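You operate a simulated robot arm through the tools that you are given. There is no shell and no other tool.

You run a simulated robot arm. Do the job below in one go: nothing can be reset, and whatever is moved stays where it is left.

## Task
Fit the blue wheel on the spin stand and test it.
Fine: lock the hub, shut the guard, switch on, wait for GOOD, switch off and wait till it stands still.

Only the result counts: the job must be done as asked and must still hold three seconds after the hand-in. Knocking over, shifting, dropping, spilling or breaking anything else fails it.

## Robot
A 7-joint arm with a two-finger gripper, fixed in place. Base frame: the origin is on the floor under the middle of its stand, x ahead of it, y to its left, z up. Readings come in mm, degrees, newtons and seconds.
With the tool pointing down near the work surface it reaches from about 320 to 720 mm from the base axis. Its first joint turns from -66.0 to 66.0 degrees. Payload 2.45 kg.
The TCP is the grasp point between the finger pads, 26 mm short of the fingertips. In the tool frame z runs along the fingers and y along their closing line. The gripper opens to 96 mm; its body begins 69 mm behind the TCP.
Orientation is that of the tool frame in the base frame, as [roll, pitch, yaw] about the fixed x, y, z axes, in that order (R = Rz(yaw) Ry(pitch) Rx(roll)). With the fingers straight down and closing along the base's y, the tool's x points along the base's -x, its y along +y and its z along -z.

## Interface
- The arm moves only by the tool apply_moves. Its argument "commands" is a list of rows, each a list of 7 numbers: the shift along the base's x, y, z in mm, then the turn, a rotation vector about the base's x, y, z in degrees, then the closure in counts, from 0 (fully open) to 255 (shut). In form: [[dx, dy, dz, rx, ry, rz, claw], ...]. A call has 1 to 20 rows; each row is the pose to reach, as a shift and turn from the pose commanded when the call began. Rows are played at 5 a second. More than 50 mm and 8.6 degrees between two rows, or a gripper value outside its range, and nothing of the call is played. A pose out of reach is approached as far as the arm can. The call stops where the force on the tool passes 70 N (or 10 N more than at its start, if that is more) or the arm is blocked; 0.2 s more then pass. Each finger travels about 50 mm/s and halts on what it meets, pressing with about 26 N; the grip force reading is that of the motor and also rises with nothing between the fingers. The clock runs only during rows and for 0.2 s after the last one: add rows that repeat a pose to give the fingers time. The reply holds the time, the measured pose of the TCP, the force on the tool along the base axes, the opening and the grip force, in the units named above and with some noise, with the torque about the TCP (base axes, N m) and any sound that the robot's microphone picked up.
- Cameras (640 x 400 px; columns grow to the right, rows downward): "scene" is fixed at [164.8, -424, 1398.7]; the picture's right is [0.64, -0.77, 0.00], its down [-0.60, -0.50, -0.63] and it looks along [0.48, 0.40, -0.78] (base axes); focal length 214 px, centre (320, 200). "wrist" rides on the gripper at [82, 3, -98] in the tool frame; the picture's right is [-0.04, 1.00, 0.00], its down [-0.73, -0.03, -0.68] and it looks along [-0.68, -0.03, 0.73] (tool axes); focal length 256 px, centre (320, 200). There is no depth. A picture from a camera that has moved, and an enlarged one, comes with that camera's place and axes in the base frame and with its lens. The place of the scene camera against the robot may be out by one fixed shift of up to 18 mm in any direction.
- grab_frame(camera): a new picture of that camera. The clock stands still meanwhile.
- zoom(camera, box): a new picture of the part [left, top, right, bottom] of that camera's present view, enlarged. The clock stands still meanwhile.
- sign_off(): hands the job in; it is judged then, once.

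Places have to be worked out from the pictures, the camera data and where the tool is seen. Open the gripper and draw the arm clear of the work before you hand the job in, unless the task says otherwise.

The tools are called after "Call:" by a JSON object that holds its "method" and its "body". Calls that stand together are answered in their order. apply_moves: Moves the arm, as the interface text tells. Its arguments: {"type":"object","properties":{"commands":{"type":"array","items":{"type":"array","items":{"type":"number"}}}},"required":["commands"]} The other tools are called the same way: grab_frame (camera) takes a picture; zoom (camera, box) takes an enlarged picture of a part of a camera's view; sign_off () hands the job in.

At the start:

```text
t: 0.0
position: [409.0, 241.3, 1172.9]
tcp_rot: [-179.9, 0.0, -179.9]
contact_force: [0.3, 0.0, 0.6]
ft_torque: [-0.01, 0.0, 0.0]
grip_width: 96.0
grasp_force: 0.1
```

scene: 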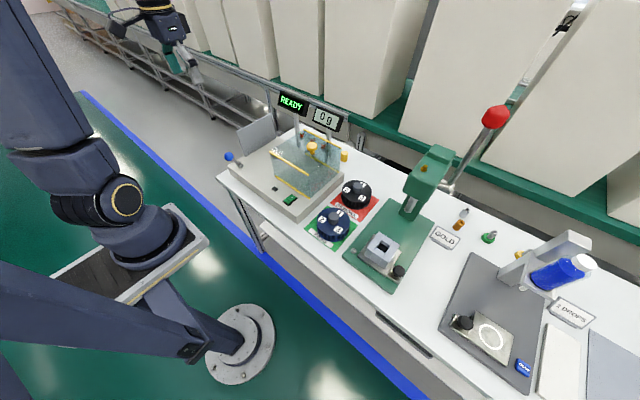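
wrist: 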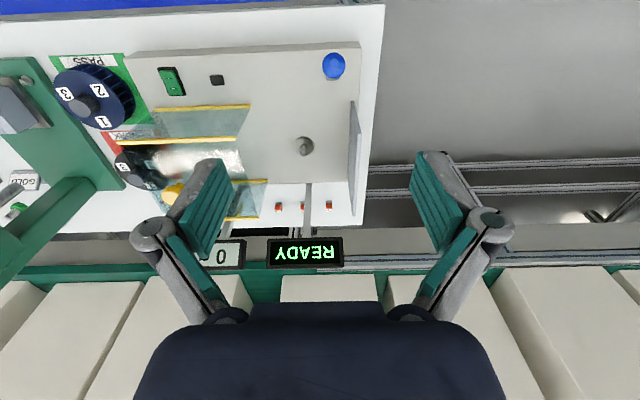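

The first pictures show the spin stand at the left of the table with a glass guard, and two wheels (dark blue on green PASS mat, black on red mat). I'll zoom in to see the details.

Call:
{"method": "zoom", "body": {"camera": "scene", "box": [210, 80, 390, 260]}}

Call:
{"method": "zoom", "body": {"camera": "wrist", "box": [0, 0, 400, 260]}}

Call:
{"method": "zoom", "body": {"camera": "scene", "box": [330, 130, 640, 400]}}

```text
2.22 times, centred on (300, 170) of scene
camera zoom: at [164.8, -424.0, 1398.7], right [0.64, -0.77, 0.0], down [-0.6, -0.5, -0.63], along [0.48, 0.4, -0.78], focal length 477 px, centre (364, 267)
```

zoom: 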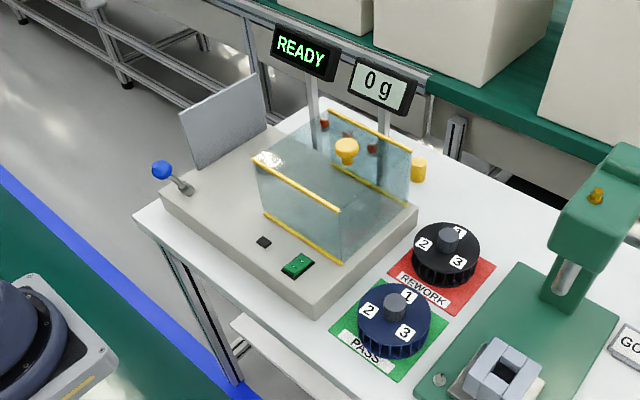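

```text
1.54 times, centred on (200, 130) of wrist
camera zoom: at [328.0, 244.3, 1271.1], right [0.04, 1.0, 0.0], down [0.73, -0.03, 0.68], along [0.68, -0.03, -0.73], focal length 394 px, centre (505, 308)
```

zoom: 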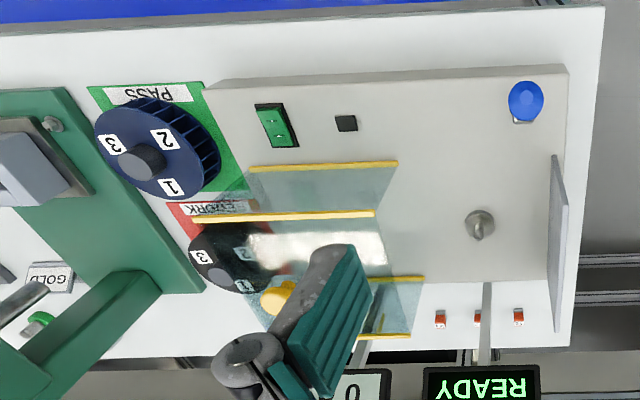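

```text
1.48 times, centred on (485, 265) of scene
camera zoom: at [164.8, -424.0, 1398.7], right [0.64, -0.77, 0.0], down [-0.6, -0.5, -0.63], along [0.48, 0.4, -0.78], focal length 318 px, centre (76, 104)
```

zoom: 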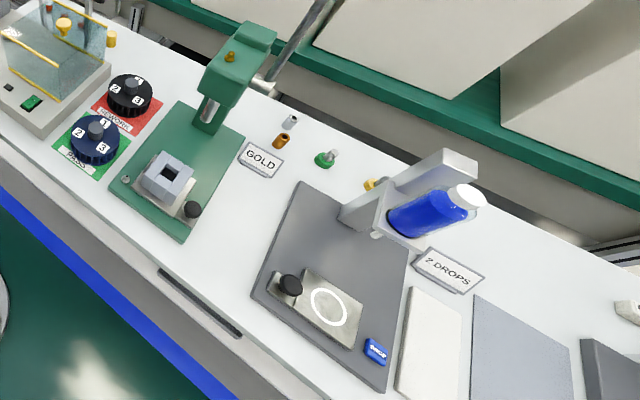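

The rays from both cameras put the blue lever ball near (439, 258, 862), the bare spindle near (610, 190, 800) and the blue wheel's hub top near (503, -202, 805). I'll lower the arm somewhat over the near side for a closer look at the stand.

Call:
{"method": "apply_moves", "body": {"commands": [[0, -10, -45, 0, 0, 0, 0], [0, -25, -90, 0, 0, 0, 0], [0, -40, -130, 0, 0, 0, 0], [0, -50, -170, 0, 0, 0, 0]]}}

Call:
{"method": "grab_frame", "body": {"camera": "wrist"}}

```text
t: 1.0
position: [409.1, 193.2, 1000.3]
tcp_rot: [180.0, 0.0, -180.0]
contact_force: [0.4, -0.2, -0.2]
ft_torque: [0.0, 0.01, -0.04]
grip_width: 95.8
grasp_force: 0.1
```

```text
taken
camera wrist: at [327.9, 195.8, 1098.0], right [0.04, 1.0, 0.0], down [0.73, -0.03, 0.68], along [0.68, -0.03, -0.73], focal length 256 px, centre (320, 200)
```

wrist: 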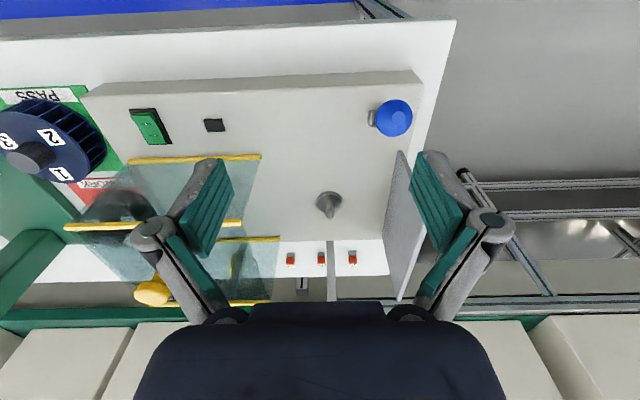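

The wrist view now shows the spindle (a pointed pin), the blue-ball lever and the guard parked to the right (−y). I'll zoom in on these.

Call:
{"method": "zoom", "body": {"camera": "wrist", "box": [260, 70, 460, 300]}}

Call:
{"method": "zoom", "body": {"camera": "wrist", "box": [0, 70, 300, 310]}}

Call:
{"method": "zoom", "body": {"camera": "scene", "box": [220, 100, 310, 190]}}

Call:
{"method": "zoom", "body": {"camera": "scene", "box": [270, 130, 390, 250]}}

```text
1.74 times, centred on (360, 185) of wrist
camera zoom: at [327.9, 195.8, 1098.0], right [0.04, 1.0, 0.0], down [0.73, -0.03, 0.68], along [0.68, -0.03, -0.73], focal length 445 px, centre (250, 226)
```

zoom: 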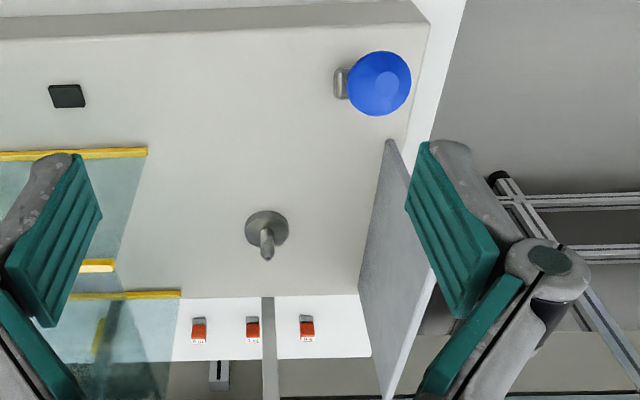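

```text
1.67 times, centred on (150, 190) of wrist
camera zoom: at [327.9, 195.8, 1098.0], right [0.04, 1.0, 0.0], down [0.73, -0.03, 0.68], along [0.68, -0.03, -0.73], focal length 427 px, centre (603, 217)
```

zoom: 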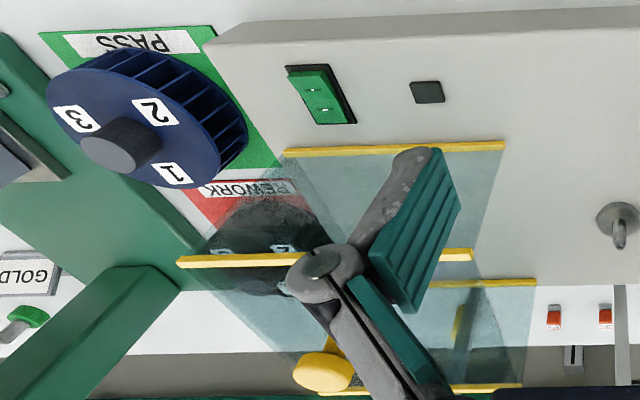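

```text
4.44 times, centred on (265, 145) of scene
camera zoom: at [164.8, -424.0, 1398.7], right [0.64, -0.77, 0.0], down [-0.6, -0.5, -0.63], along [0.48, 0.4, -0.78], focal length 953 px, centre (564, 444)
```

zoom: 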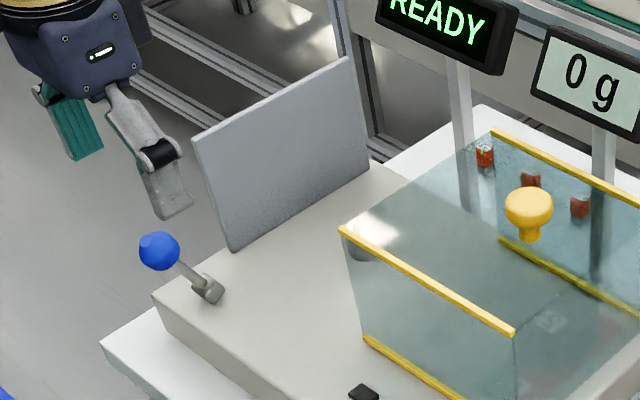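

```text
3.33 times, centred on (330, 190) of scene
camera zoom: at [164.8, -424.0, 1398.7], right [0.64, -0.77, 0.0], down [-0.6, -0.5, -0.63], along [0.48, 0.4, -0.78], focal length 715 px, centre (287, 233)
```

zoom: 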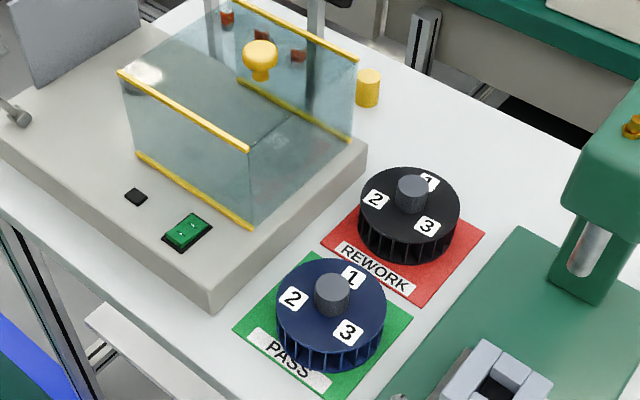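

From the pictures I place the guard at x 524–707, y −84…104, top z≈917, knob near (610, −10), the end plate at y≈297, the switch near (473, −22) and the lever pivot near (467, 253, 803). Next I move closer to the lever to see how it works.

Call:
{"method": "apply_moves", "body": {"commands": [[-17, 16, -33, 0, 0, 0, 0], [-33, 32, -66, 0, 0, 0, 0], [-49, 47, -100, 0, 0, 0, 0]]}}

Call:
{"method": "grab_frame", "body": {"camera": "wrist"}}

Call:
{"method": "zoom", "body": {"camera": "wrist", "box": [240, 100, 440, 250]}}

```text
t: 1.8
position: [360.7, 239.2, 902.2]
tcp_rot: [-180.0, 0.0, -180.0]
contact_force: [-0.4, -0.3, 0.2]
ft_torque: [-0.01, 0.02, 0.0]
grip_width: 96.1
grasp_force: 0.0
```

```text
taken
camera wrist: at [279.7, 241.5, 999.5], right [0.04, 1.0, 0.0], down [0.73, -0.03, 0.68], along [0.68, -0.03, -0.73], focal length 256 px, centre (320, 200)
```

wrist: 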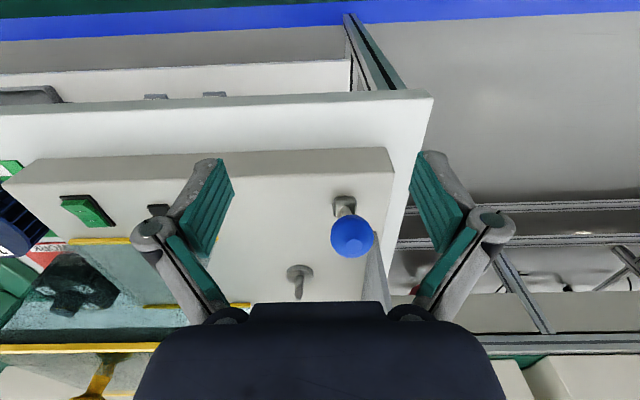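

```text
2.67 times, centred on (340, 175) of wrist
camera zoom: at [279.7, 241.5, 999.5], right [0.04, 1.0, 0.0], down [0.73, -0.03, 0.68], along [0.68, -0.03, -0.73], focal length 683 px, centre (267, 267)
```

zoom: 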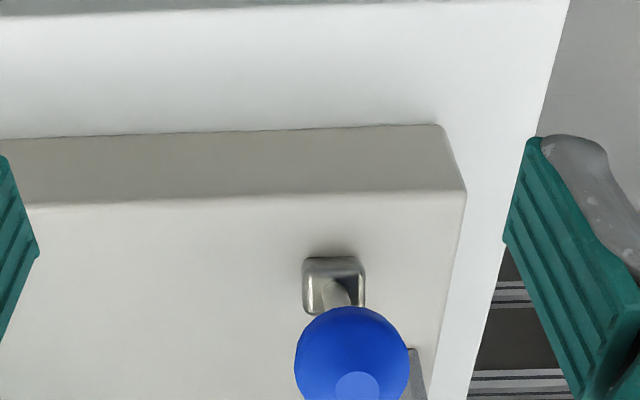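

The lever is a ball on a stem in the x–z plane (pivot ≈ (470, 259, 803), ball ≈ (436, 259, 872)), and the pin tip is about (607, 199, 838). Now I go up and across to look at the blue wheel.

Call:
{"method": "apply_moves", "body": {"commands": [[10, -20, 40, 0, 0, 0, 0], [20, -60, 70, 0, 0, 0, 0], [30, -105, 95, 0, 0, 0, 0], [30, -150, 100, 0, 0, 0, 0], [30, -195, 100, 0, 0, 0, 0], [30, -240, 100, 0, 0, 0, 0], [30, -285, 100, 0, 0, 0, 0], [30, -330, 100, 0, 0, 0, 0], [30, -375, 100, 0, 0, 0, 0], [30, -420, 100, 0, 0, 0, 0], [30, -439, 100, 0, 0, 0, 0], [30, -439, 100, 0, 0, 0, 0]]}}

Call:
{"method": "grab_frame", "body": {"camera": "wrist"}}

Call:
{"method": "zoom", "body": {"camera": "wrist", "box": [220, 60, 420, 210]}}

```text
refused: row 2 steps farther than a row can; nothing moved
```

```text
taken
camera wrist: at [279.7, 241.5, 999.5], right [0.04, 1.0, 0.0], down [0.73, -0.03, 0.68], along [0.68, -0.03, -0.73], focal length 256 px, centre (320, 200)
```

wrist: 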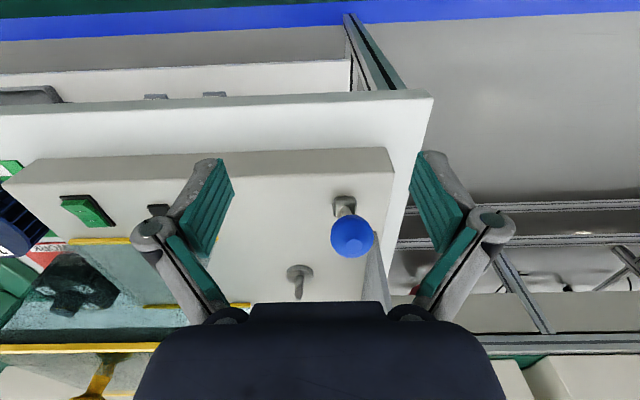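

```text
2.67 times, centred on (320, 135) of wrist
camera zoom: at [279.7, 241.5, 999.5], right [0.04, 1.0, 0.0], down [0.73, -0.03, 0.68], along [0.68, -0.03, -0.73], focal length 683 px, centre (320, 373)
```

zoom: 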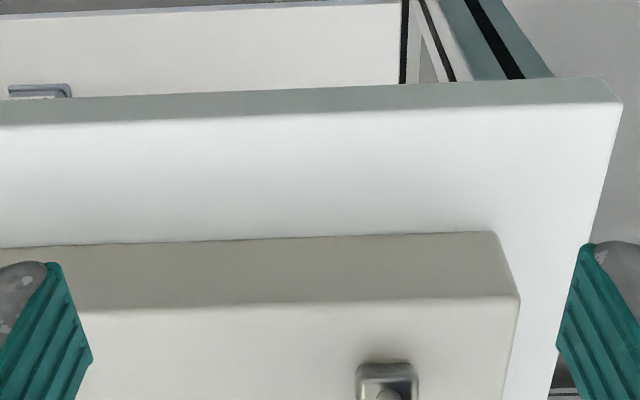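

The call was refused because one step was over 50 mm, so nothing moved. I'll repeat the same path with shorter steps.

Call:
{"method": "apply_moves", "body": {"commands": [[8, -10, 45, 0, 0, 0, 0], [16, -35, 80, 0, 0, 0, 0], [24, -75, 98, 0, 0, 0, 0], [30, -120, 98, 0, 0, 0, 0], [30, -165, 98, 0, 0, 0, 0], [30, -210, 98, 0, 0, 0, 0], [30, -255, 98, 0, 0, 0, 0], [30, -300, 98, 0, 0, 0, 0], [30, -345, 98, 0, 0, 0, 0], [30, -390, 98, 0, 0, 0, 0], [30, -430, 98, 0, 0, 0, 0], [30, -439, 98, 0, 0, 0, 0], [30, -439, 98, 0, 0, 0, 0]]}}

Call:
{"method": "grab_frame", "body": {"camera": "wrist"}}

Call:
{"method": "zoom", "body": {"camera": "wrist", "box": [220, 60, 420, 210]}}

```text
t: 4.6
position: [388.5, -199.0, 1001.3]
tcp_rot: [-180.0, 0.0, 180.0]
contact_force: [0.3, -0.3, -0.6]
ft_torque: [0.02, -0.04, 0.0]
grip_width: 95.9
grasp_force: 0.0
```

```text
taken
camera wrist: at [308.6, -197.4, 1099.9], right [0.04, 1.0, 0.0], down [0.73, -0.03, 0.68], along [0.68, -0.03, -0.73], focal length 256 px, centre (320, 200)
```

wrist: 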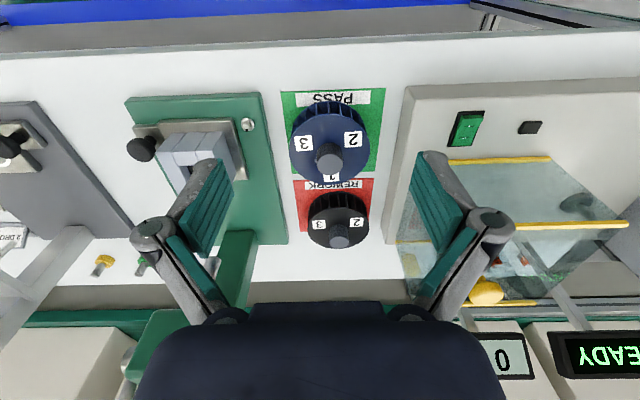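

```text
2.67 times, centred on (320, 135) of wrist
camera zoom: at [308.6, -197.4, 1099.9], right [0.04, 1.0, 0.0], down [0.73, -0.03, 0.68], along [0.68, -0.03, -0.73], focal length 683 px, centre (320, 373)
```

zoom: 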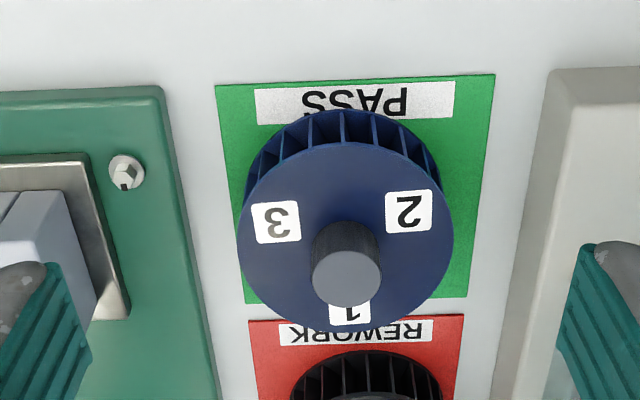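

The blue wheel's hub stub appears near (508, −193) at z≈815, with some depth uncertainty. I'll move nearer for a second view with a different baseline.

Call:
{"method": "apply_moves", "body": {"commands": [[25, 2, -35, 0, 0, 0, 0], [50, 4, -65, 0, 0, 0, 0], [70, 5, -95, 0, 0, 0, 0], [70, 5, -95, 0, 0, 0, 0]]}}

Call:
{"method": "grab_frame", "body": {"camera": "wrist"}}

Call:
{"method": "zoom", "body": {"camera": "wrist", "box": [220, 80, 420, 230]}}

```text
t: 5.6
position: [461.9, -194.9, 907.2]
tcp_rot: [-180.0, -0.1, 179.9]
contact_force: [-0.2, -0.5, -0.2]
ft_torque: [-0.01, -0.02, 0.0]
grip_width: 95.6
grasp_force: 0.0
```

```text
taken
camera wrist: at [380.2, -191.9, 1005.1], right [0.04, 1.0, 0.0], down [0.73, -0.03, 0.68], along [0.68, -0.03, -0.73], focal length 256 px, centre (320, 200)
```

wrist: 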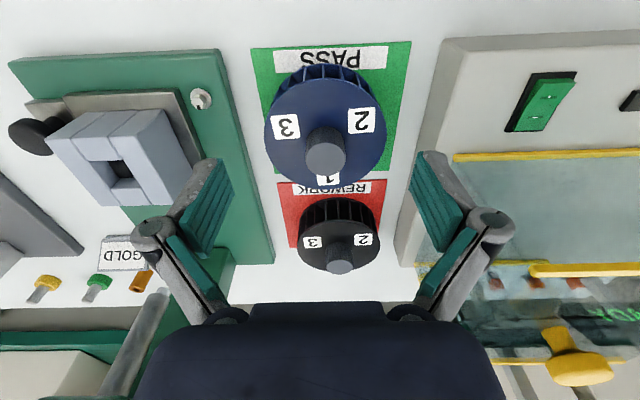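

```text
2.67 times, centred on (320, 155) of wrist
camera zoom: at [380.2, -191.9, 1005.1], right [0.04, 1.0, 0.0], down [0.73, -0.03, 0.68], along [0.68, -0.03, -0.73], focal length 683 px, centre (320, 320)
```

zoom: 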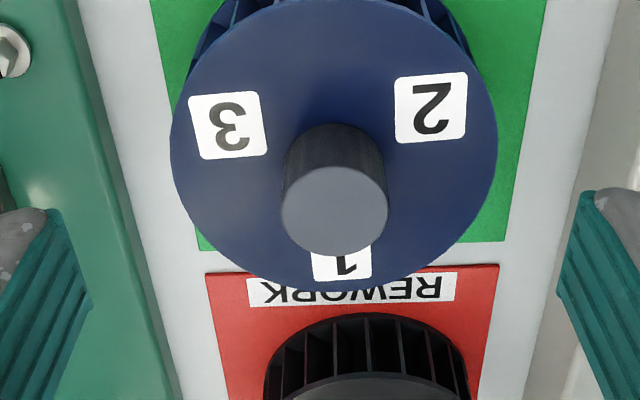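

Views A and B are too alike for depth, so I'll move the camera forward to look at the hub more steeply for a better baseline.

Call:
{"method": "apply_moves", "body": {"commands": [[25, 0, 20, 0, 0, 0, 0], [55, 0, 40, 0, 0, 0, 0], [80, 0, 43, 0, 0, 0, 0], [80, 0, 43, 0, 0, 0, 0]]}}

Call:
{"method": "grab_frame", "body": {"camera": "wrist"}}

Call:
{"method": "zoom", "body": {"camera": "wrist", "box": [240, 0, 400, 120]}}

```text
t: 6.6
position: [543.5, -194.0, 948.2]
tcp_rot: [-179.9, 0.1, -179.9]
contact_force: [0.7, 0.4, -0.3]
ft_torque: [-0.02, 0.01, 0.01]
grip_width: 96.0
grasp_force: 0.1
```

```text
taken
camera wrist: at [461.3, -191.8, 1047.0], right [0.04, 1.0, 0.0], down [0.73, -0.03, 0.68], along [0.68, -0.03, -0.73], focal length 256 px, centre (320, 200)
```

wrist: 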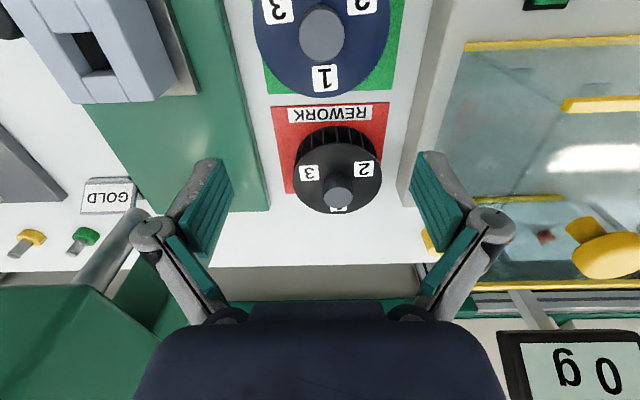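

```text
3.33 times, centred on (320, 60) of wrist
camera zoom: at [461.3, -191.8, 1047.0], right [0.04, 1.0, 0.0], down [0.73, -0.03, 0.68], along [0.68, -0.03, -0.73], focal length 853 px, centre (320, 667)
```

zoom: 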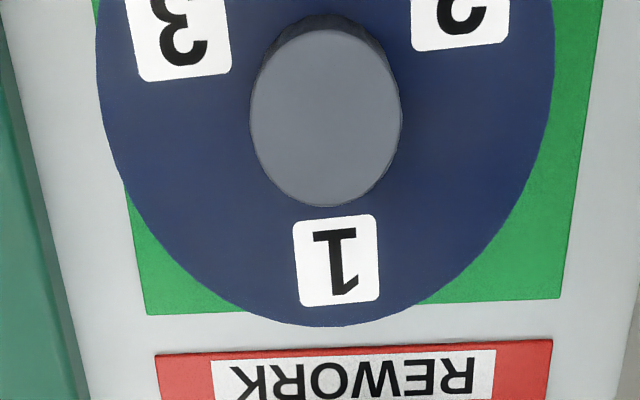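

Combining the three views, the hub top is at about (501.8, −192, 825), 34 mm across and 26 mm tall above the wheel face (z≈799). Now I view the spindle pin from the same relative camera pose, crossing high above the guard.

Call:
{"method": "apply_moves", "body": {"commands": [[0, 0, 48, 0, 0, 0, 0], [0, 0, 95, 0, 0, 0, 0], [12, 43, 97, 0, 0, 0, 0], [24, 86, 97, 0, 0, 0, 0], [36, 129, 97, 0, 0, 0, 0], [48, 172, 97, 0, 0, 0, 0], [60, 215, 97, 0, 0, 0, 0], [72, 258, 97, 0, 0, 0, 0], [84, 301, 97, 0, 0, 0, 0], [96, 344, 97, 0, 0, 0, 0], [105, 391, 97, 0, 0, 0, 0], [105, 391, 55, 0, 0, 0, 0], [105, 391, 13, 0, 0, 0, 0], [105, 391, 13, 0, 0, 0, 0]]}}

Call:
{"method": "grab_frame", "body": {"camera": "wrist"}}

Call:
{"method": "zoom", "body": {"camera": "wrist", "box": [240, 0, 400, 120]}}

```text
t: 9.6
position: [646.0, 195.4, 963.7]
tcp_rot: [-180.0, 0.0, 180.0]
contact_force: [-0.1, -0.9, 1.1]
ft_torque: [0.0, -0.02, 0.01]
grip_width: 96.1
grasp_force: 0.0
```

```text
taken
camera wrist: at [565.1, 197.6, 1061.9], right [0.04, 1.0, 0.0], down [0.73, -0.03, 0.68], along [0.68, -0.03, -0.73], focal length 256 px, centre (320, 200)
```

wrist: 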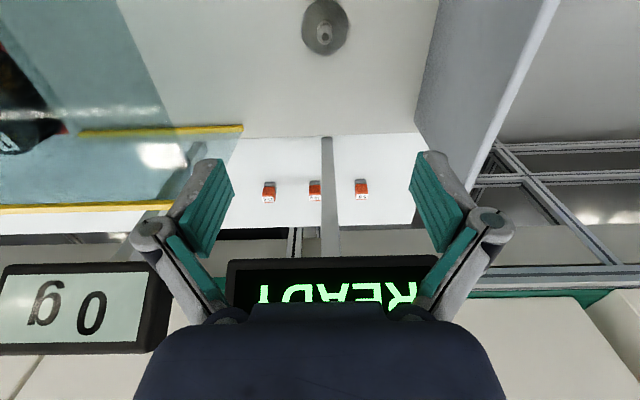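

```text
3.33 times, centred on (320, 60) of wrist
camera zoom: at [565.1, 197.6, 1061.9], right [0.04, 1.0, 0.0], down [0.73, -0.03, 0.68], along [0.68, -0.03, -0.73], focal length 853 px, centre (320, 667)
```

zoom: 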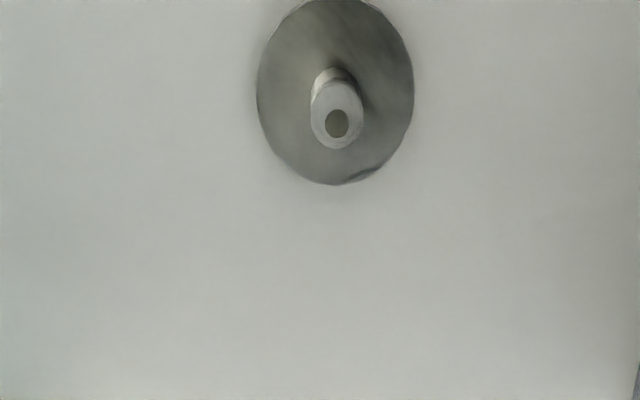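

The pin axis comes out at about (606.4, 199.8), tip z≈840, flange z≈803 (40 mm across). Position readings scatter by a millimetre or two, so I'll repeat a few readings at rest here to gauge the noise.

Call:
{"method": "apply_moves", "body": {"commands": [[0, 0, 0, 0, 0, 0, 0]]}}

Call:
{"method": "apply_moves", "body": {"commands": [[0, 0, 0, 0, 0, 0, 0]]}}

Call:
{"method": "apply_moves", "body": {"commands": [[0, 0, 0, 0, 0, 0, 0]]}}

Call:
{"method": "zoom", "body": {"camera": "wrist", "box": [280, 0, 370, 60]}}

```text
t: 10.0
position: [646.4, 194.6, 963.9]
tcp_rot: [180.0, 0.0, 180.0]
contact_force: [-0.5, -0.3, -0.3]
ft_torque: [-0.01, 0.0, -0.03]
grip_width: 96.0
grasp_force: 0.1
```

```text
t: 10.4
position: [647.0, 194.1, 963.5]
tcp_rot: [180.0, 0.1, 180.0]
contact_force: [0.0, 0.5, -0.5]
ft_torque: [0.0, 0.0, -0.01]
grip_width: 96.1
grasp_force: 0.1
```

```text
t: 10.8
position: [645.6, 194.6, 962.7]
tcp_rot: [180.0, 0.1, -180.0]
contact_force: [-0.8, 0.1, -1.3]
ft_torque: [-0.02, 0.01, 0.01]
grip_width: 96.0
grasp_force: 0.0
```

```text
6.67 times, centred on (325, 30) of wrist
camera zoom: at [565.0, 197.5, 1062.3], right [0.04, 1.0, 0.0], down [0.73, -0.03, 0.68], along [0.68, -0.03, -0.73], focal length 1707 px, centre (287, 1333)
```

zoom: 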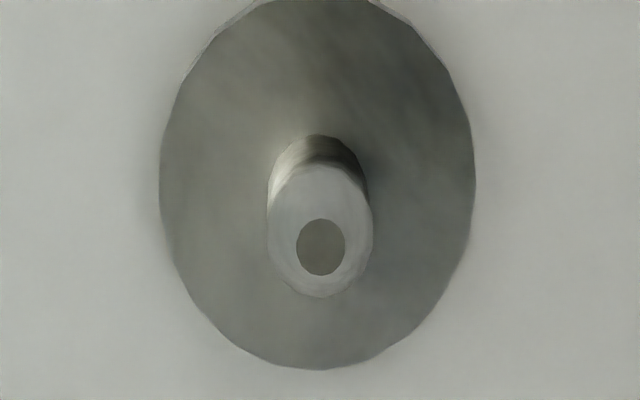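

At rest the reading noise is about 0.6 mm and the pin is at (606.5, 199.7). Now I go back over to the blue wheel's hub with the fingers part-closed (about 60 mm), stopping above it to check.

Call:
{"method": "apply_moves", "body": {"commands": [[0, 0, 45, 0, 0, 0, 0], [0, 0, 90, 0, 0, 0, 0], [-16, -43, 90, 0, 0, 0, 40], [-32, -86, 90, 0, 0, 0, 95], [-48, -129, 90, 0, 0, 0, 95], [-64, -172, 90, 0, 0, 0, 95], [-80, -215, 90, 0, 0, 0, 95], [-96, -258, 90, 0, 0, 0, 95], [-112, -301, 90, 0, 0, 0, 95], [-128, -345, 90, 0, 0, 0, 95], [-146, -389, 90, 0, 0, 0, 95], [-146, -389, 50, 0, 0, 0, 95], [-146, -389, 10, 0, 0, 0, 95], [-146, -389, -30, 0, 0, 0, 95], [-146, -389, -62, 0, 0, 0, 95], [-146, -389, -62, 0, 0, 0, 95], [-146, -389, -62, 0, 0, 0, 95]]}}

Call:
{"method": "apply_moves", "body": {"commands": [[0, 0, 0, 0, 0, 0, 95]]}}

Call:
{"method": "grab_frame", "body": {"camera": "wrist"}}

Call:
{"method": "grab_frame", "body": {"camera": "scene"}}

```text
t: 14.4
position: [498.9, -196.1, 899.9]
tcp_rot: [-179.9, 0.0, 180.0]
contact_force: [0.6, 0.3, 0.0]
ft_torque: [0.0, 0.01, 0.01]
grip_width: 59.9
grasp_force: 0.1
```

```text
t: 14.8
position: [499.1, -196.7, 900.5]
tcp_rot: [-180.0, 0.1, -180.0]
contact_force: [-0.8, -0.8, -0.9]
ft_torque: [0.02, -0.02, 0.02]
grip_width: 60.3
grasp_force: 0.0
```

```text
taken
camera wrist: at [417.9, -192.9, 998.3], right [0.04, 1.0, 0.0], down [0.73, -0.03, 0.68], along [0.68, -0.03, -0.73], focal length 256 px, centre (320, 200)
```

wrist: 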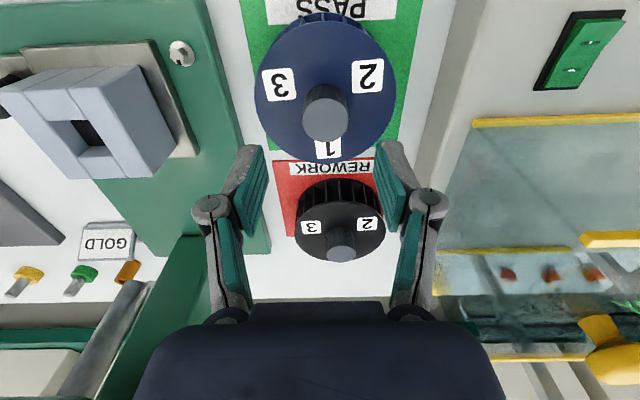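

```text
taken
```

scene: 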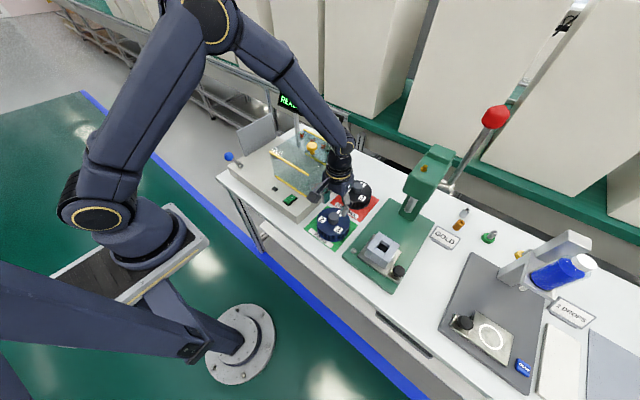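

The picture puts the hub at about (501.5, −192.5) while the TCP reads (499, −196.3), so I shift by (+2.5, +3.8) and descend partway around the hub, watching the readings.

Call:
{"method": "apply_moves", "body": {"commands": [[2.5, 3.8, 0, 0, 0, 0, 95], [2.5, 3.8, -25, 0, 0, 0, 95], [2.5, 3.8, -45, 0, 0, 0, 95], [2.5, 3.8, -55, 0, 0, 0, 95], [2.5, 3.8, -55, 0, 0, 0, 95]]}}

Call:
{"method": "apply_moves", "body": {"commands": [[0, 0, 0, 0, 0, 0, 95]]}}

Call:
{"method": "zoom", "body": {"camera": "wrist", "box": [180, 60, 460, 300]}}

Call:
{"method": "zoom", "body": {"camera": "scene", "box": [270, 140, 390, 260]}}

```text
t: 16.0
position: [501.3, -190.8, 844.6]
tcp_rot: [180.0, 0.0, -179.9]
contact_force: [0.7, -0.1, 0.3]
ft_torque: [0.01, 0.02, -0.01]
grip_width: 60.0
grasp_force: 0.1
```

```text
t: 16.4
position: [502.0, -190.2, 845.4]
tcp_rot: [-179.9, 0.0, -180.0]
contact_force: [0.5, 0.2, 0.6]
ft_torque: [-0.02, 0.01, 0.02]
grip_width: 60.2
grasp_force: 0.0
```

```text
1.67 times, centred on (320, 180) of wrist
camera zoom: at [420.1, -187.7, 943.6], right [0.04, 1.0, 0.0], down [0.73, -0.03, 0.68], along [0.68, -0.03, -0.73], focal length 427 px, centre (320, 233)
```

zoom: 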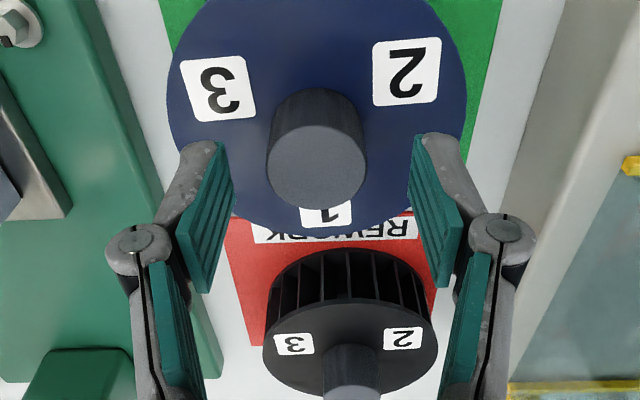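

```text
3.33 times, centred on (330, 200) of scene
camera zoom: at [164.8, -424.0, 1398.7], right [0.64, -0.77, 0.0], down [-0.6, -0.5, -0.63], along [0.48, 0.4, -0.78], focal length 715 px, centre (287, 200)
```

zoom: 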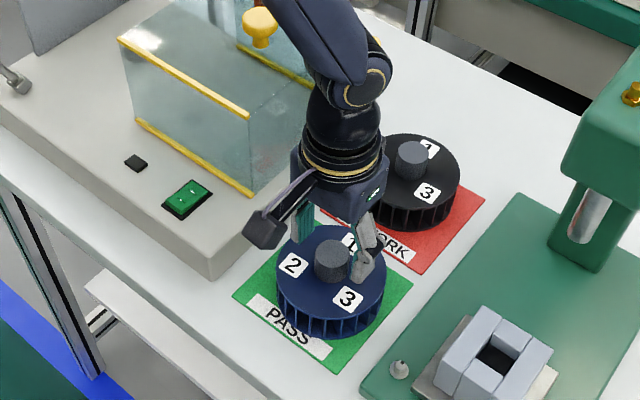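

The hub centre computes to (500.5, −192.2) against TCP (501.7, −190.5). I correct by −1.5 mm in y and lower to a grip height about 2–3 mm above the wheel face.

Call:
{"method": "apply_moves", "body": {"commands": [[-0.5, -1.5, -8, 0, 0, 0, 95], [-0.5, -1.5, -16, 0, 0, 0, 95], [-0.5, -1.5, -16, 0, 0, 0, 95]]}}

Call:
{"method": "apply_moves", "body": {"commands": [[0, 0, 0, 0, 0, 0, 95]]}}

Call:
{"method": "grab_frame", "body": {"camera": "wrist"}}

Call:
{"method": "zoom", "body": {"camera": "scene", "box": [300, 180, 370, 250]}}

```text
t: 17.2
position: [501.0, -192.6, 829.5]
tcp_rot: [180.0, 0.1, -180.0]
contact_force: [1.0, 0.6, -0.3]
ft_torque: [0.02, -0.02, 0.02]
grip_width: 60.4
grasp_force: 0.0
```

```text
t: 17.6
position: [499.7, -192.3, 829.2]
tcp_rot: [180.0, 0.0, -180.0]
contact_force: [-0.5, -0.3, 0.7]
ft_torque: [0.01, 0.0, -0.03]
grip_width: 60.3
grasp_force: 0.1
```

```text
taken
camera wrist: at [419.6, -189.1, 927.6], right [0.04, 1.0, 0.0], down [0.73, -0.03, 0.68], along [0.68, -0.03, -0.73], focal length 256 px, centre (320, 200)
```

wrist: 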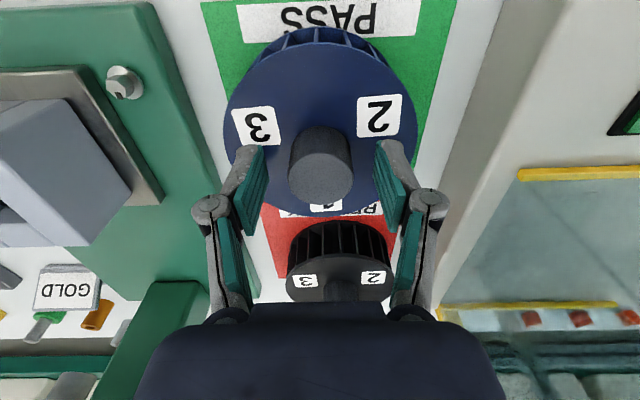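

```text
5.71 times, centred on (335, 215) of scene
camera zoom: at [164.8, -424.0, 1398.7], right [0.64, -0.77, 0.0], down [-0.6, -0.5, -0.63], along [0.48, 0.4, -0.78], focal length 1226 px, centre (234, 114)
```

zoom: 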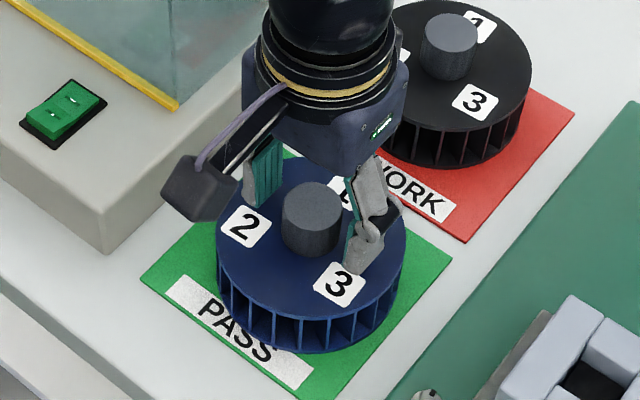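

The fingers straddle the hub squarely with tips just above the wheel face. Closing on the hub now.

Call:
{"method": "apply_moves", "body": {"commands": [[0, 0, 0, 0, 0, 0, 150], [0, 0, 0, 0, 0, 0, 255], [0, 0, 0, 0, 0, 0, 255], [0, 0, 0, 0, 0, 0, 255], [0, 0, 0, 0, 0, 0, 255]]}}

Call:
{"method": "grab_frame", "body": {"camera": "wrist"}}

```text
t: 18.8
position: [500.4, -191.1, 829.0]
tcp_rot: [-180.0, -0.1, -179.9]
contact_force: [-0.9, 1.2, 2.0]
ft_torque: [0.04, 0.0, -0.04]
grip_width: 33.3
grasp_force: 26.1
```

```text
taken
camera wrist: at [419.6, -189.0, 927.7], right [0.04, 1.0, 0.0], down [0.73, -0.03, 0.68], along [0.68, -0.03, -0.73], focal length 256 px, centre (320, 200)
```

wrist: 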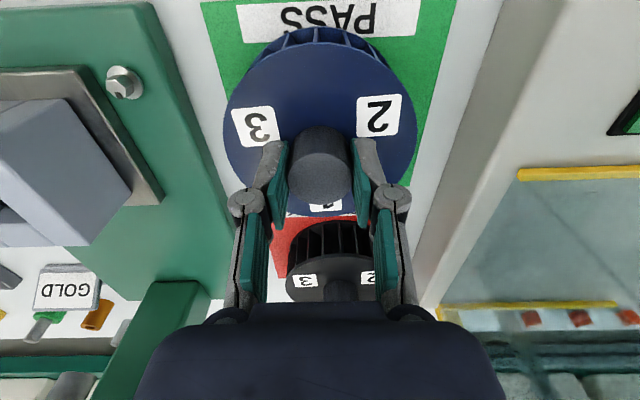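

The hub is gripped (33.3 mm, 26 N). I lift slightly to check it holds and to feel its weight.

Call:
{"method": "apply_moves", "body": {"commands": [[0, 0, 5, 0, 0, 0, 255], [0, 0, 12, 0, 0, 0, 255], [0, 0, 20, 0, 0, 0, 255], [0, 0, 20, 0, 0, 0, 255], [0, 0, 20, 0, 0, 0, 255]]}}

Call:
{"method": "zoom", "body": {"camera": "wrist", "box": [220, 60, 420, 210]}}

Call:
{"method": "zoom", "body": {"camera": "scene", "box": [300, 180, 370, 250]}}

```text
t: 20.0
position: [500.5, -191.2, 848.6]
tcp_rot: [179.9, 0.0, -179.9]
contact_force: [-0.9, -0.1, -1.6]
ft_torque: [-0.01, 0.01, 0.01]
grip_width: 33.5
grasp_force: 25.5
```

```text
2.67 times, centred on (320, 135) of wrist
camera zoom: at [419.3, -188.9, 947.3], right [0.04, 1.0, 0.0], down [0.73, -0.03, 0.68], along [0.68, -0.03, -0.73], focal length 683 px, centre (320, 373)
```

zoom: 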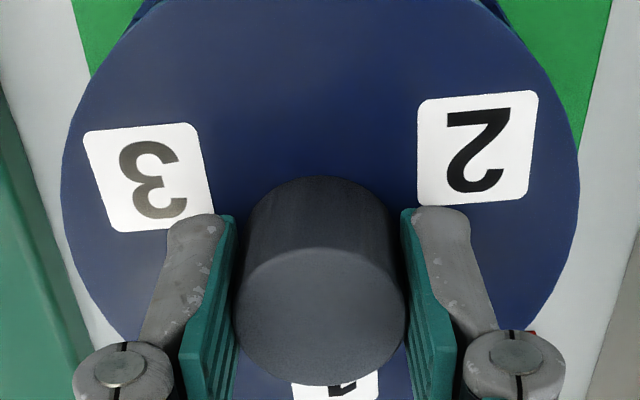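

```text
5.71 times, centred on (335, 215) of scene
camera zoom: at [164.8, -424.0, 1398.7], right [0.64, -0.77, 0.0], down [-0.6, -0.5, -0.63], along [0.48, 0.4, -0.78], focal length 1226 px, centre (234, 114)
```

zoom: 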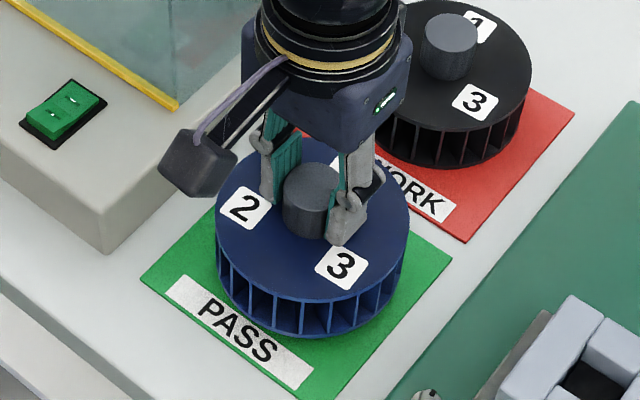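

The wheel is up and steady (about 2 N). By the matched views the pin lies (+104.6, +391.9) from where the hub was gripped, so the goal is TCP ≈ (605, 200.5). I lift high, pass in front of the guard, and stop above the pin.

Call:
{"method": "apply_moves", "body": {"commands": [[0, 0, 40, 0, 0, 0, 255], [-10, 0, 80, 0, 0, 0, 255], [-20, 0, 120, 0, 0, 0, 255], [-30, 0, 160, 0, 0, 0, 255], [-40, 0, 200, 0, 0, 0, 255], [-40, 43, 210, 0, 0, 0, 255], [-40, 86, 210, 0, 0, 0, 255], [-40, 129, 210, 0, 0, 0, 255], [-40, 172, 210, 0, 0, 0, 255], [-40, 215, 210, 0, 0, 0, 255], [-40, 258, 210, 0, 0, 0, 255], [-40, 301, 210, 0, 0, 0, 255], [-35, 345, 210, 0, 0, 0, 255], [0, 365, 210, 0, 0, 0, 255], [35, 378, 210, 0, 0, 0, 255], [70, 388, 210, 0, 0, 0, 255], [104.6, 392, 210, 0, 0, 0, 255], [104.6, 392, 210, 0, 0, 0, 255]]}}

Call:
{"method": "apply_moves", "body": {"commands": [[0, 0, 0, 0, 0, 0, 255]]}}

Call:
{"method": "grab_frame", "body": {"camera": "scene"}}

Call:
{"method": "grab_frame", "body": {"camera": "wrist"}}

```text
t: 23.8
position: [606.4, 200.9, 1058.8]
tcp_rot: [180.0, 0.0, 180.0]
contact_force: [-0.3, 0.0, -2.6]
ft_torque: [-0.02, -0.04, -0.03]
grip_width: 33.4
grasp_force: 26.5
```

```text
t: 24.2
position: [607.2, 200.1, 1059.2]
tcp_rot: [180.0, 0.0, -179.9]
contact_force: [0.1, -0.4, -2.5]
ft_torque: [0.02, -0.01, 0.0]
grip_width: 33.1
grasp_force: 26.2
```

```text
taken
```

scene: 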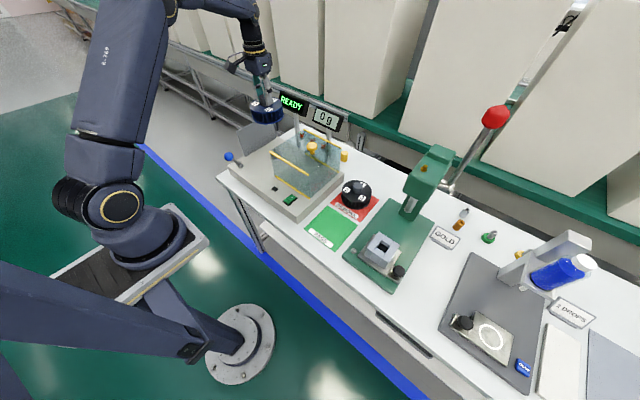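

```text
taken
camera wrist: at [525.6, 203.8, 1157.2], right [0.04, 1.0, 0.0], down [0.73, -0.03, 0.68], along [0.68, -0.03, -0.73], focal length 256 px, centre (320, 200)
```

wrist: 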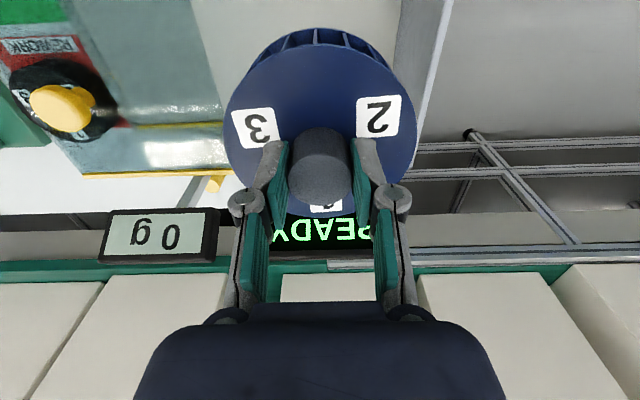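

TCP reads (606.8, 200.5, 1059); I want (605, 200.5). I'll shift −1.8 mm in x while descending to about z=930, where the wheel's underside is still ~17 mm above the pin tip.

Call:
{"method": "apply_moves", "body": {"commands": [[-1.8, 0, -40, 0, 0, 0, 255], [-1.8, 0, -80, 0, 0, 0, 255], [-1.8, 0, -115, 0, 0, 0, 255], [-1.8, 0, -128, 0, 0, 0, 255], [-1.8, 0, -128, 0, 0, 0, 255]]}}

Call:
{"method": "apply_moves", "body": {"commands": [[0, 0, 0, 0, 0, 0, 255]]}}

Call:
{"method": "zoom", "body": {"camera": "scene", "box": [210, 80, 350, 210]}}

Call:
{"method": "grab_frame", "body": {"camera": "wrist"}}

```text
t: 25.4
position: [603.7, 200.9, 930.1]
tcp_rot: [180.0, -0.1, -180.0]
contact_force: [-0.6, -0.6, -2.7]
ft_torque: [0.03, -0.02, 0.02]
grip_width: 33.5
grasp_force: 26.0
```

```text
t: 25.8
position: [603.8, 201.8, 930.0]
tcp_rot: [180.0, 0.0, -179.9]
contact_force: [-0.2, 1.4, -2.5]
ft_torque: [0.04, 0.0, 0.01]
grip_width: 33.2
grasp_force: 25.9
```

```text
3.08 times, centred on (280, 145) of scene
camera zoom: at [164.8, -424.0, 1398.7], right [0.64, -0.77, 0.0], down [-0.6, -0.5, -0.63], along [0.48, 0.4, -0.78], focal length 660 px, centre (443, 369)
```

zoom: 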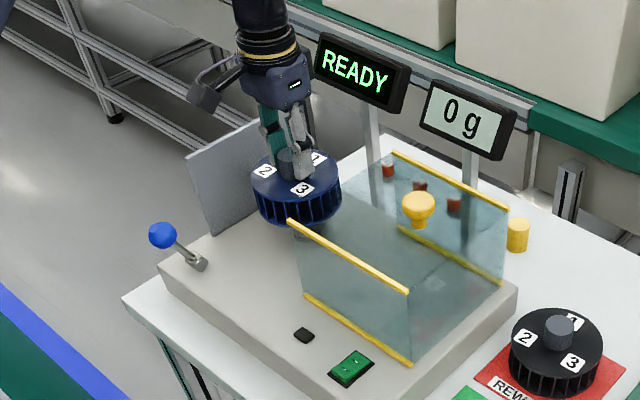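

```text
taken
camera wrist: at [522.8, 204.9, 1028.3], right [0.04, 1.0, 0.0], down [0.73, -0.03, 0.68], along [0.68, -0.03, -0.73], focal length 256 px, centre (320, 200)
```

wrist: 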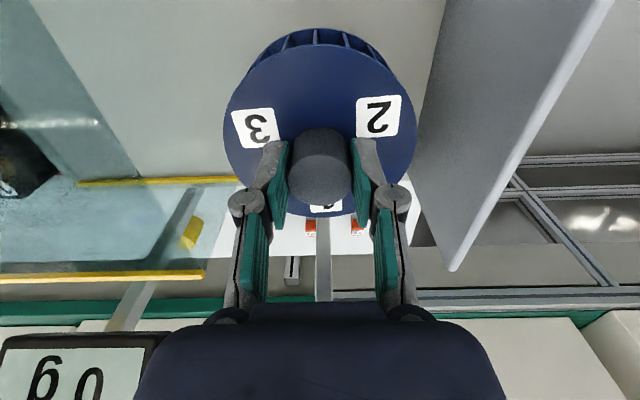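

TCP reads (603.8, 201.5, 930), so I correct by (+1.2, −1.0) and come down 10 mm more before contact.

Call:
{"method": "apply_moves", "body": {"commands": [[1.2, -1.0, -5, 0, 0, 0, 255], [1.2, -1.0, -10, 0, 0, 0, 255], [1.2, -1.0, -10, 0, 0, 0, 255]]}}

Call:
{"method": "apply_moves", "body": {"commands": [[0, 0, 0, 0, 0, 0, 255]]}}

Call:
{"method": "apply_moves", "body": {"commands": [[0, 0, 0, 0, 0, 0, 255]]}}

Call:
{"method": "zoom", "body": {"camera": "scene", "box": [240, 110, 310, 180]}}

```text
t: 26.6
position: [604.8, 200.4, 920.1]
tcp_rot: [-180.0, 0.0, -180.0]
contact_force: [0.2, 0.0, -1.7]
ft_torque: [0.0, -0.01, -0.04]
grip_width: 33.2
grasp_force: 26.3
```

```text
t: 27.0
position: [604.8, 199.7, 920.1]
tcp_rot: [-180.0, 0.0, -180.0]
contact_force: [-0.3, 0.9, -1.4]
ft_torque: [-0.01, 0.04, 0.01]
grip_width: 33.2
grasp_force: 26.3
```

```text
t: 27.4
position: [605.2, 201.0, 921.2]
tcp_rot: [180.0, 0.1, -180.0]
contact_force: [0.6, 0.8, -2.6]
ft_torque: [-0.02, 0.0, 0.05]
grip_width: 33.5
grasp_force: 25.9
```

```text
5.71 times, centred on (275, 145) of scene
camera zoom: at [164.8, -424.0, 1398.7], right [0.64, -0.77, 0.0], down [-0.6, -0.5, -0.63], along [0.48, 0.4, -0.78], focal length 1226 px, centre (577, 514)
```

zoom: 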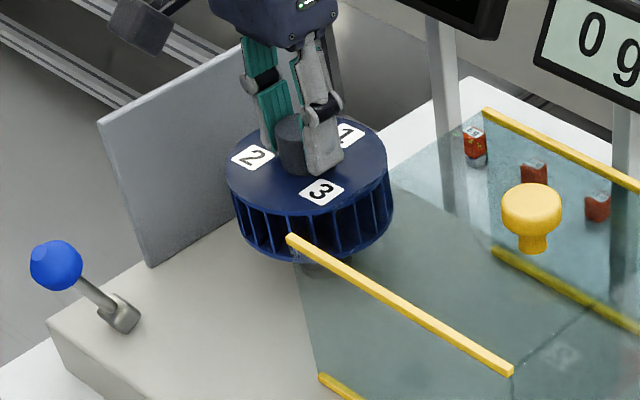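

On target at (604.9, 200.4, 920.5). I descend in small steps now, watching for contact force as the pin enters the bore.

Call:
{"method": "apply_moves", "body": {"commands": [[0, 0, -3, 0, 0, 0, 255], [0, 0, -6, 0, 0, 0, 255], [0, 0, -9, 0, 0, 0, 255], [0, 0, -12, 0, 0, 0, 255], [0, 0, -12, 0, 0, 0, 255]]}}

```text
t: 28.6
position: [604.6, 200.4, 909.2]
tcp_rot: [179.9, -0.1, 180.0]
contact_force: [0.5, 0.6, -2.2]
ft_torque: [-0.03, -0.01, -0.02]
grip_width: 33.2
grasp_force: 26.2
```

No contact yet at z=909. I continue downward in small steps.

Call:
{"method": "apply_moves", "body": {"commands": [[0, 0, -2, 0, 0, 0, 255], [0, 0, -4, 0, 0, 0, 255], [0, 0, -6, 0, 0, 0, 255], [0, 0, -8, 0, 0, 0, 255], [0, 0, -8, 0, 0, 0, 255]]}}

```text
t: 29.8
position: [605.7, 198.9, 900.7]
tcp_rot: [-180.0, 0.0, -180.0]
contact_force: [-0.3, -0.7, -1.6]
ft_torque: [0.03, -0.04, -0.01]
grip_width: 33.4
grasp_force: 26.3
```

Still free at z=900.7, so the underside has passed the tip level. I continue down gently.

Call:
{"method": "apply_moves", "body": {"commands": [[0, 0, -2, 0, 0, 0, 255], [0, 0, -4, 0, 0, 0, 255], [0, 0, -6, 0, 0, 0, 255], [0, 0, -8, 0, 0, 0, 255], [0, 0, -8, 0, 0, 0, 255]]}}

Call:
{"method": "zoom", "body": {"camera": "scene", "box": [240, 110, 310, 180]}}

```text
t: 31.0
position: [604.7, 199.4, 891.3]
tcp_rot: [-179.9, 0.1, -180.0]
contact_force: [0.6, -0.2, -2.2]
ft_torque: [0.04, 0.0, 0.01]
grip_width: 33.3
grasp_force: 26.2
```

```text
5.71 times, centred on (275, 145) of scene
camera zoom: at [164.8, -424.0, 1398.7], right [0.64, -0.77, 0.0], down [-0.6, -0.5, -0.63], along [0.48, 0.4, -0.78], focal length 1226 px, centre (577, 514)
```

zoom: 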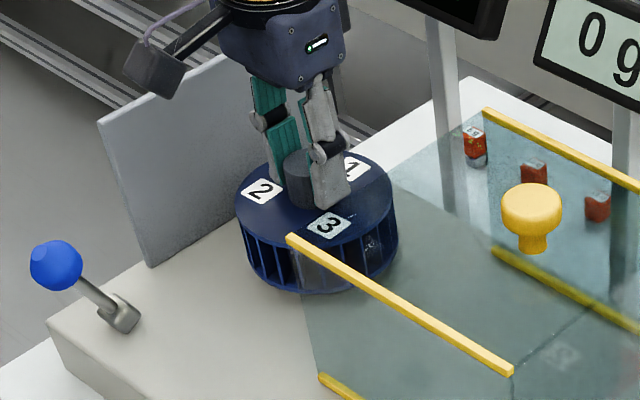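

No resistance at z=891; the wheel is going down over the pin. I continue toward the flange, expected near z≈876.

Call:
{"method": "apply_moves", "body": {"commands": [[0, 0, -2, 0, 0, 0, 255], [0, 0, -4, 0, 0, 0, 255], [0, 0, -6, 0, 0, 0, 255], [0, 0, -8, 0, 0, 0, 255], [0, 0, -8, 0, 0, 0, 255]]}}

```text
t: 32.2
position: [604.2, 200.3, 884.3]
tcp_rot: [180.0, 0.0, 180.0]
contact_force: [0.1, 0.0, -2.5]
ft_torque: [0.0, -0.02, -0.04]
grip_width: 33.2
grasp_force: 26.1
```

Still free at z=884. Going on with 1–2 mm steps to feel the seat.

Call:
{"method": "apply_moves", "body": {"commands": [[0, 0, -1.5, 0, 0, 0, 255], [0, 0, -3, 0, 0, 0, 255], [0, 0, -4.5, 0, 0, 0, 255], [0, 0, -6, 0, 0, 0, 255], [0, 0, -6, 0, 0, 0, 255]]}}

```text
t: 33.4
position: [606.6, 200.9, 881.1]
tcp_rot: [179.9, 0.5, -180.0]
contact_force: [-1.9, 1.0, 34.2]
ft_torque: [0.01, -0.01, -0.09]
grip_width: 33.4
grasp_force: 26.0
```

Contact: 34 N upward at z≈881. I'll look at how the wheel sits before doing anything.

Call:
{"method": "zoom", "body": {"camera": "scene", "box": [240, 110, 310, 180]}}

Call:
{"method": "grab_frame", "body": {"camera": "wrist"}}

```text
5.71 times, centred on (275, 145) of scene
camera zoom: at [164.1, -424.2, 1398.8], right [0.64, -0.77, 0.0], down [-0.6, -0.5, -0.63], along [0.48, 0.4, -0.78], focal length 1226 px, centre (577, 514)
```

zoom: 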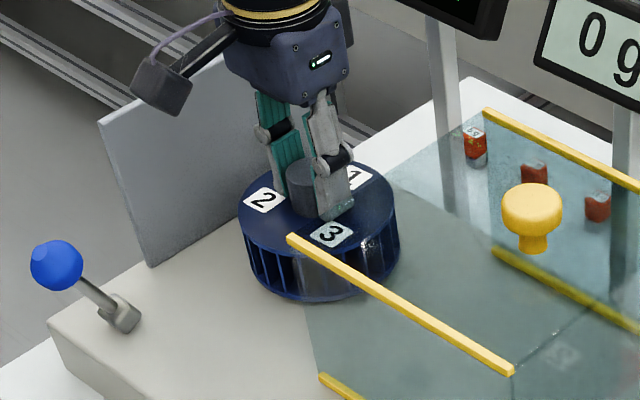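

```text
taken
camera wrist: at [525.0, 203.3, 978.9], right [0.04, 1.0, 0.0], down [0.73, -0.03, 0.68], along [0.68, -0.03, -0.73], focal length 256 px, centre (320, 200)
```

wrist: 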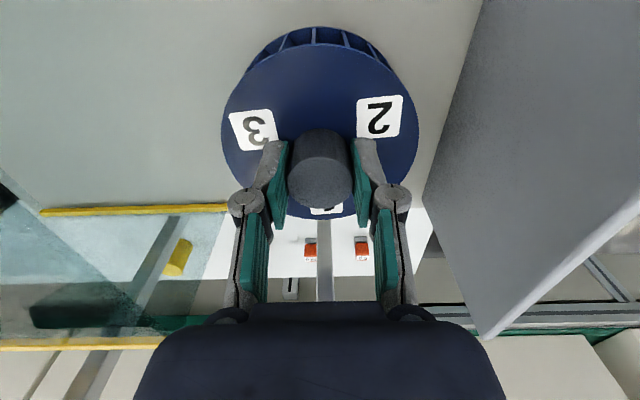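

Seating height fits roughly (underside ≈ 808 vs flange ≈ 804), but I want to be sure the pin is in the bore. I unload by 3 mm and test sideways by 3 mm to feel whether the pin captures the wheel.

Call:
{"method": "apply_moves", "body": {"commands": [[0, 0, 3, 0, 0, 0, 255], [0, 0, 3, 0, 0, 0, 255]]}}

Call:
{"method": "apply_moves", "body": {"commands": [[0, 1.5, 0, 0, 0, 0, 255], [0, 3, 0, 0, 0, 0, 255], [0, 3, 0, 0, 0, 0, 255]]}}

Call:
{"method": "apply_moves", "body": {"commands": [[0, -1.5, 0, 0, 0, 0, 255], [0, -3, 0, 0, 0, 0, 255], [0, -3, 0, 0, 0, 0, 255]]}}

```text
t: 34.0
position: [605.3, 199.1, 880.9]
tcp_rot: [-180.0, 0.0, 180.0]
contact_force: [5.8, 1.6, 12.6]
ft_torque: [0.21, -0.64, 0.0]
grip_width: 33.4
grasp_force: 26.2
```

```text
t: 34.8
position: [604.9, 202.6, 881.3]
tcp_rot: [-179.9, -0.2, 180.0]
contact_force: [-0.2, -4.8, 6.7]
ft_torque: [-0.17, -0.11, -0.05]
grip_width: 33.3
grasp_force: 25.7
```

```text
t: 35.6
position: [603.3, 199.8, 881.8]
tcp_rot: [180.0, -0.2, 180.0]
contact_force: [-0.2, -0.5, -2.3]
ft_torque: [0.02, 0.01, 0.0]
grip_width: 32.9
grasp_force: 26.8
```

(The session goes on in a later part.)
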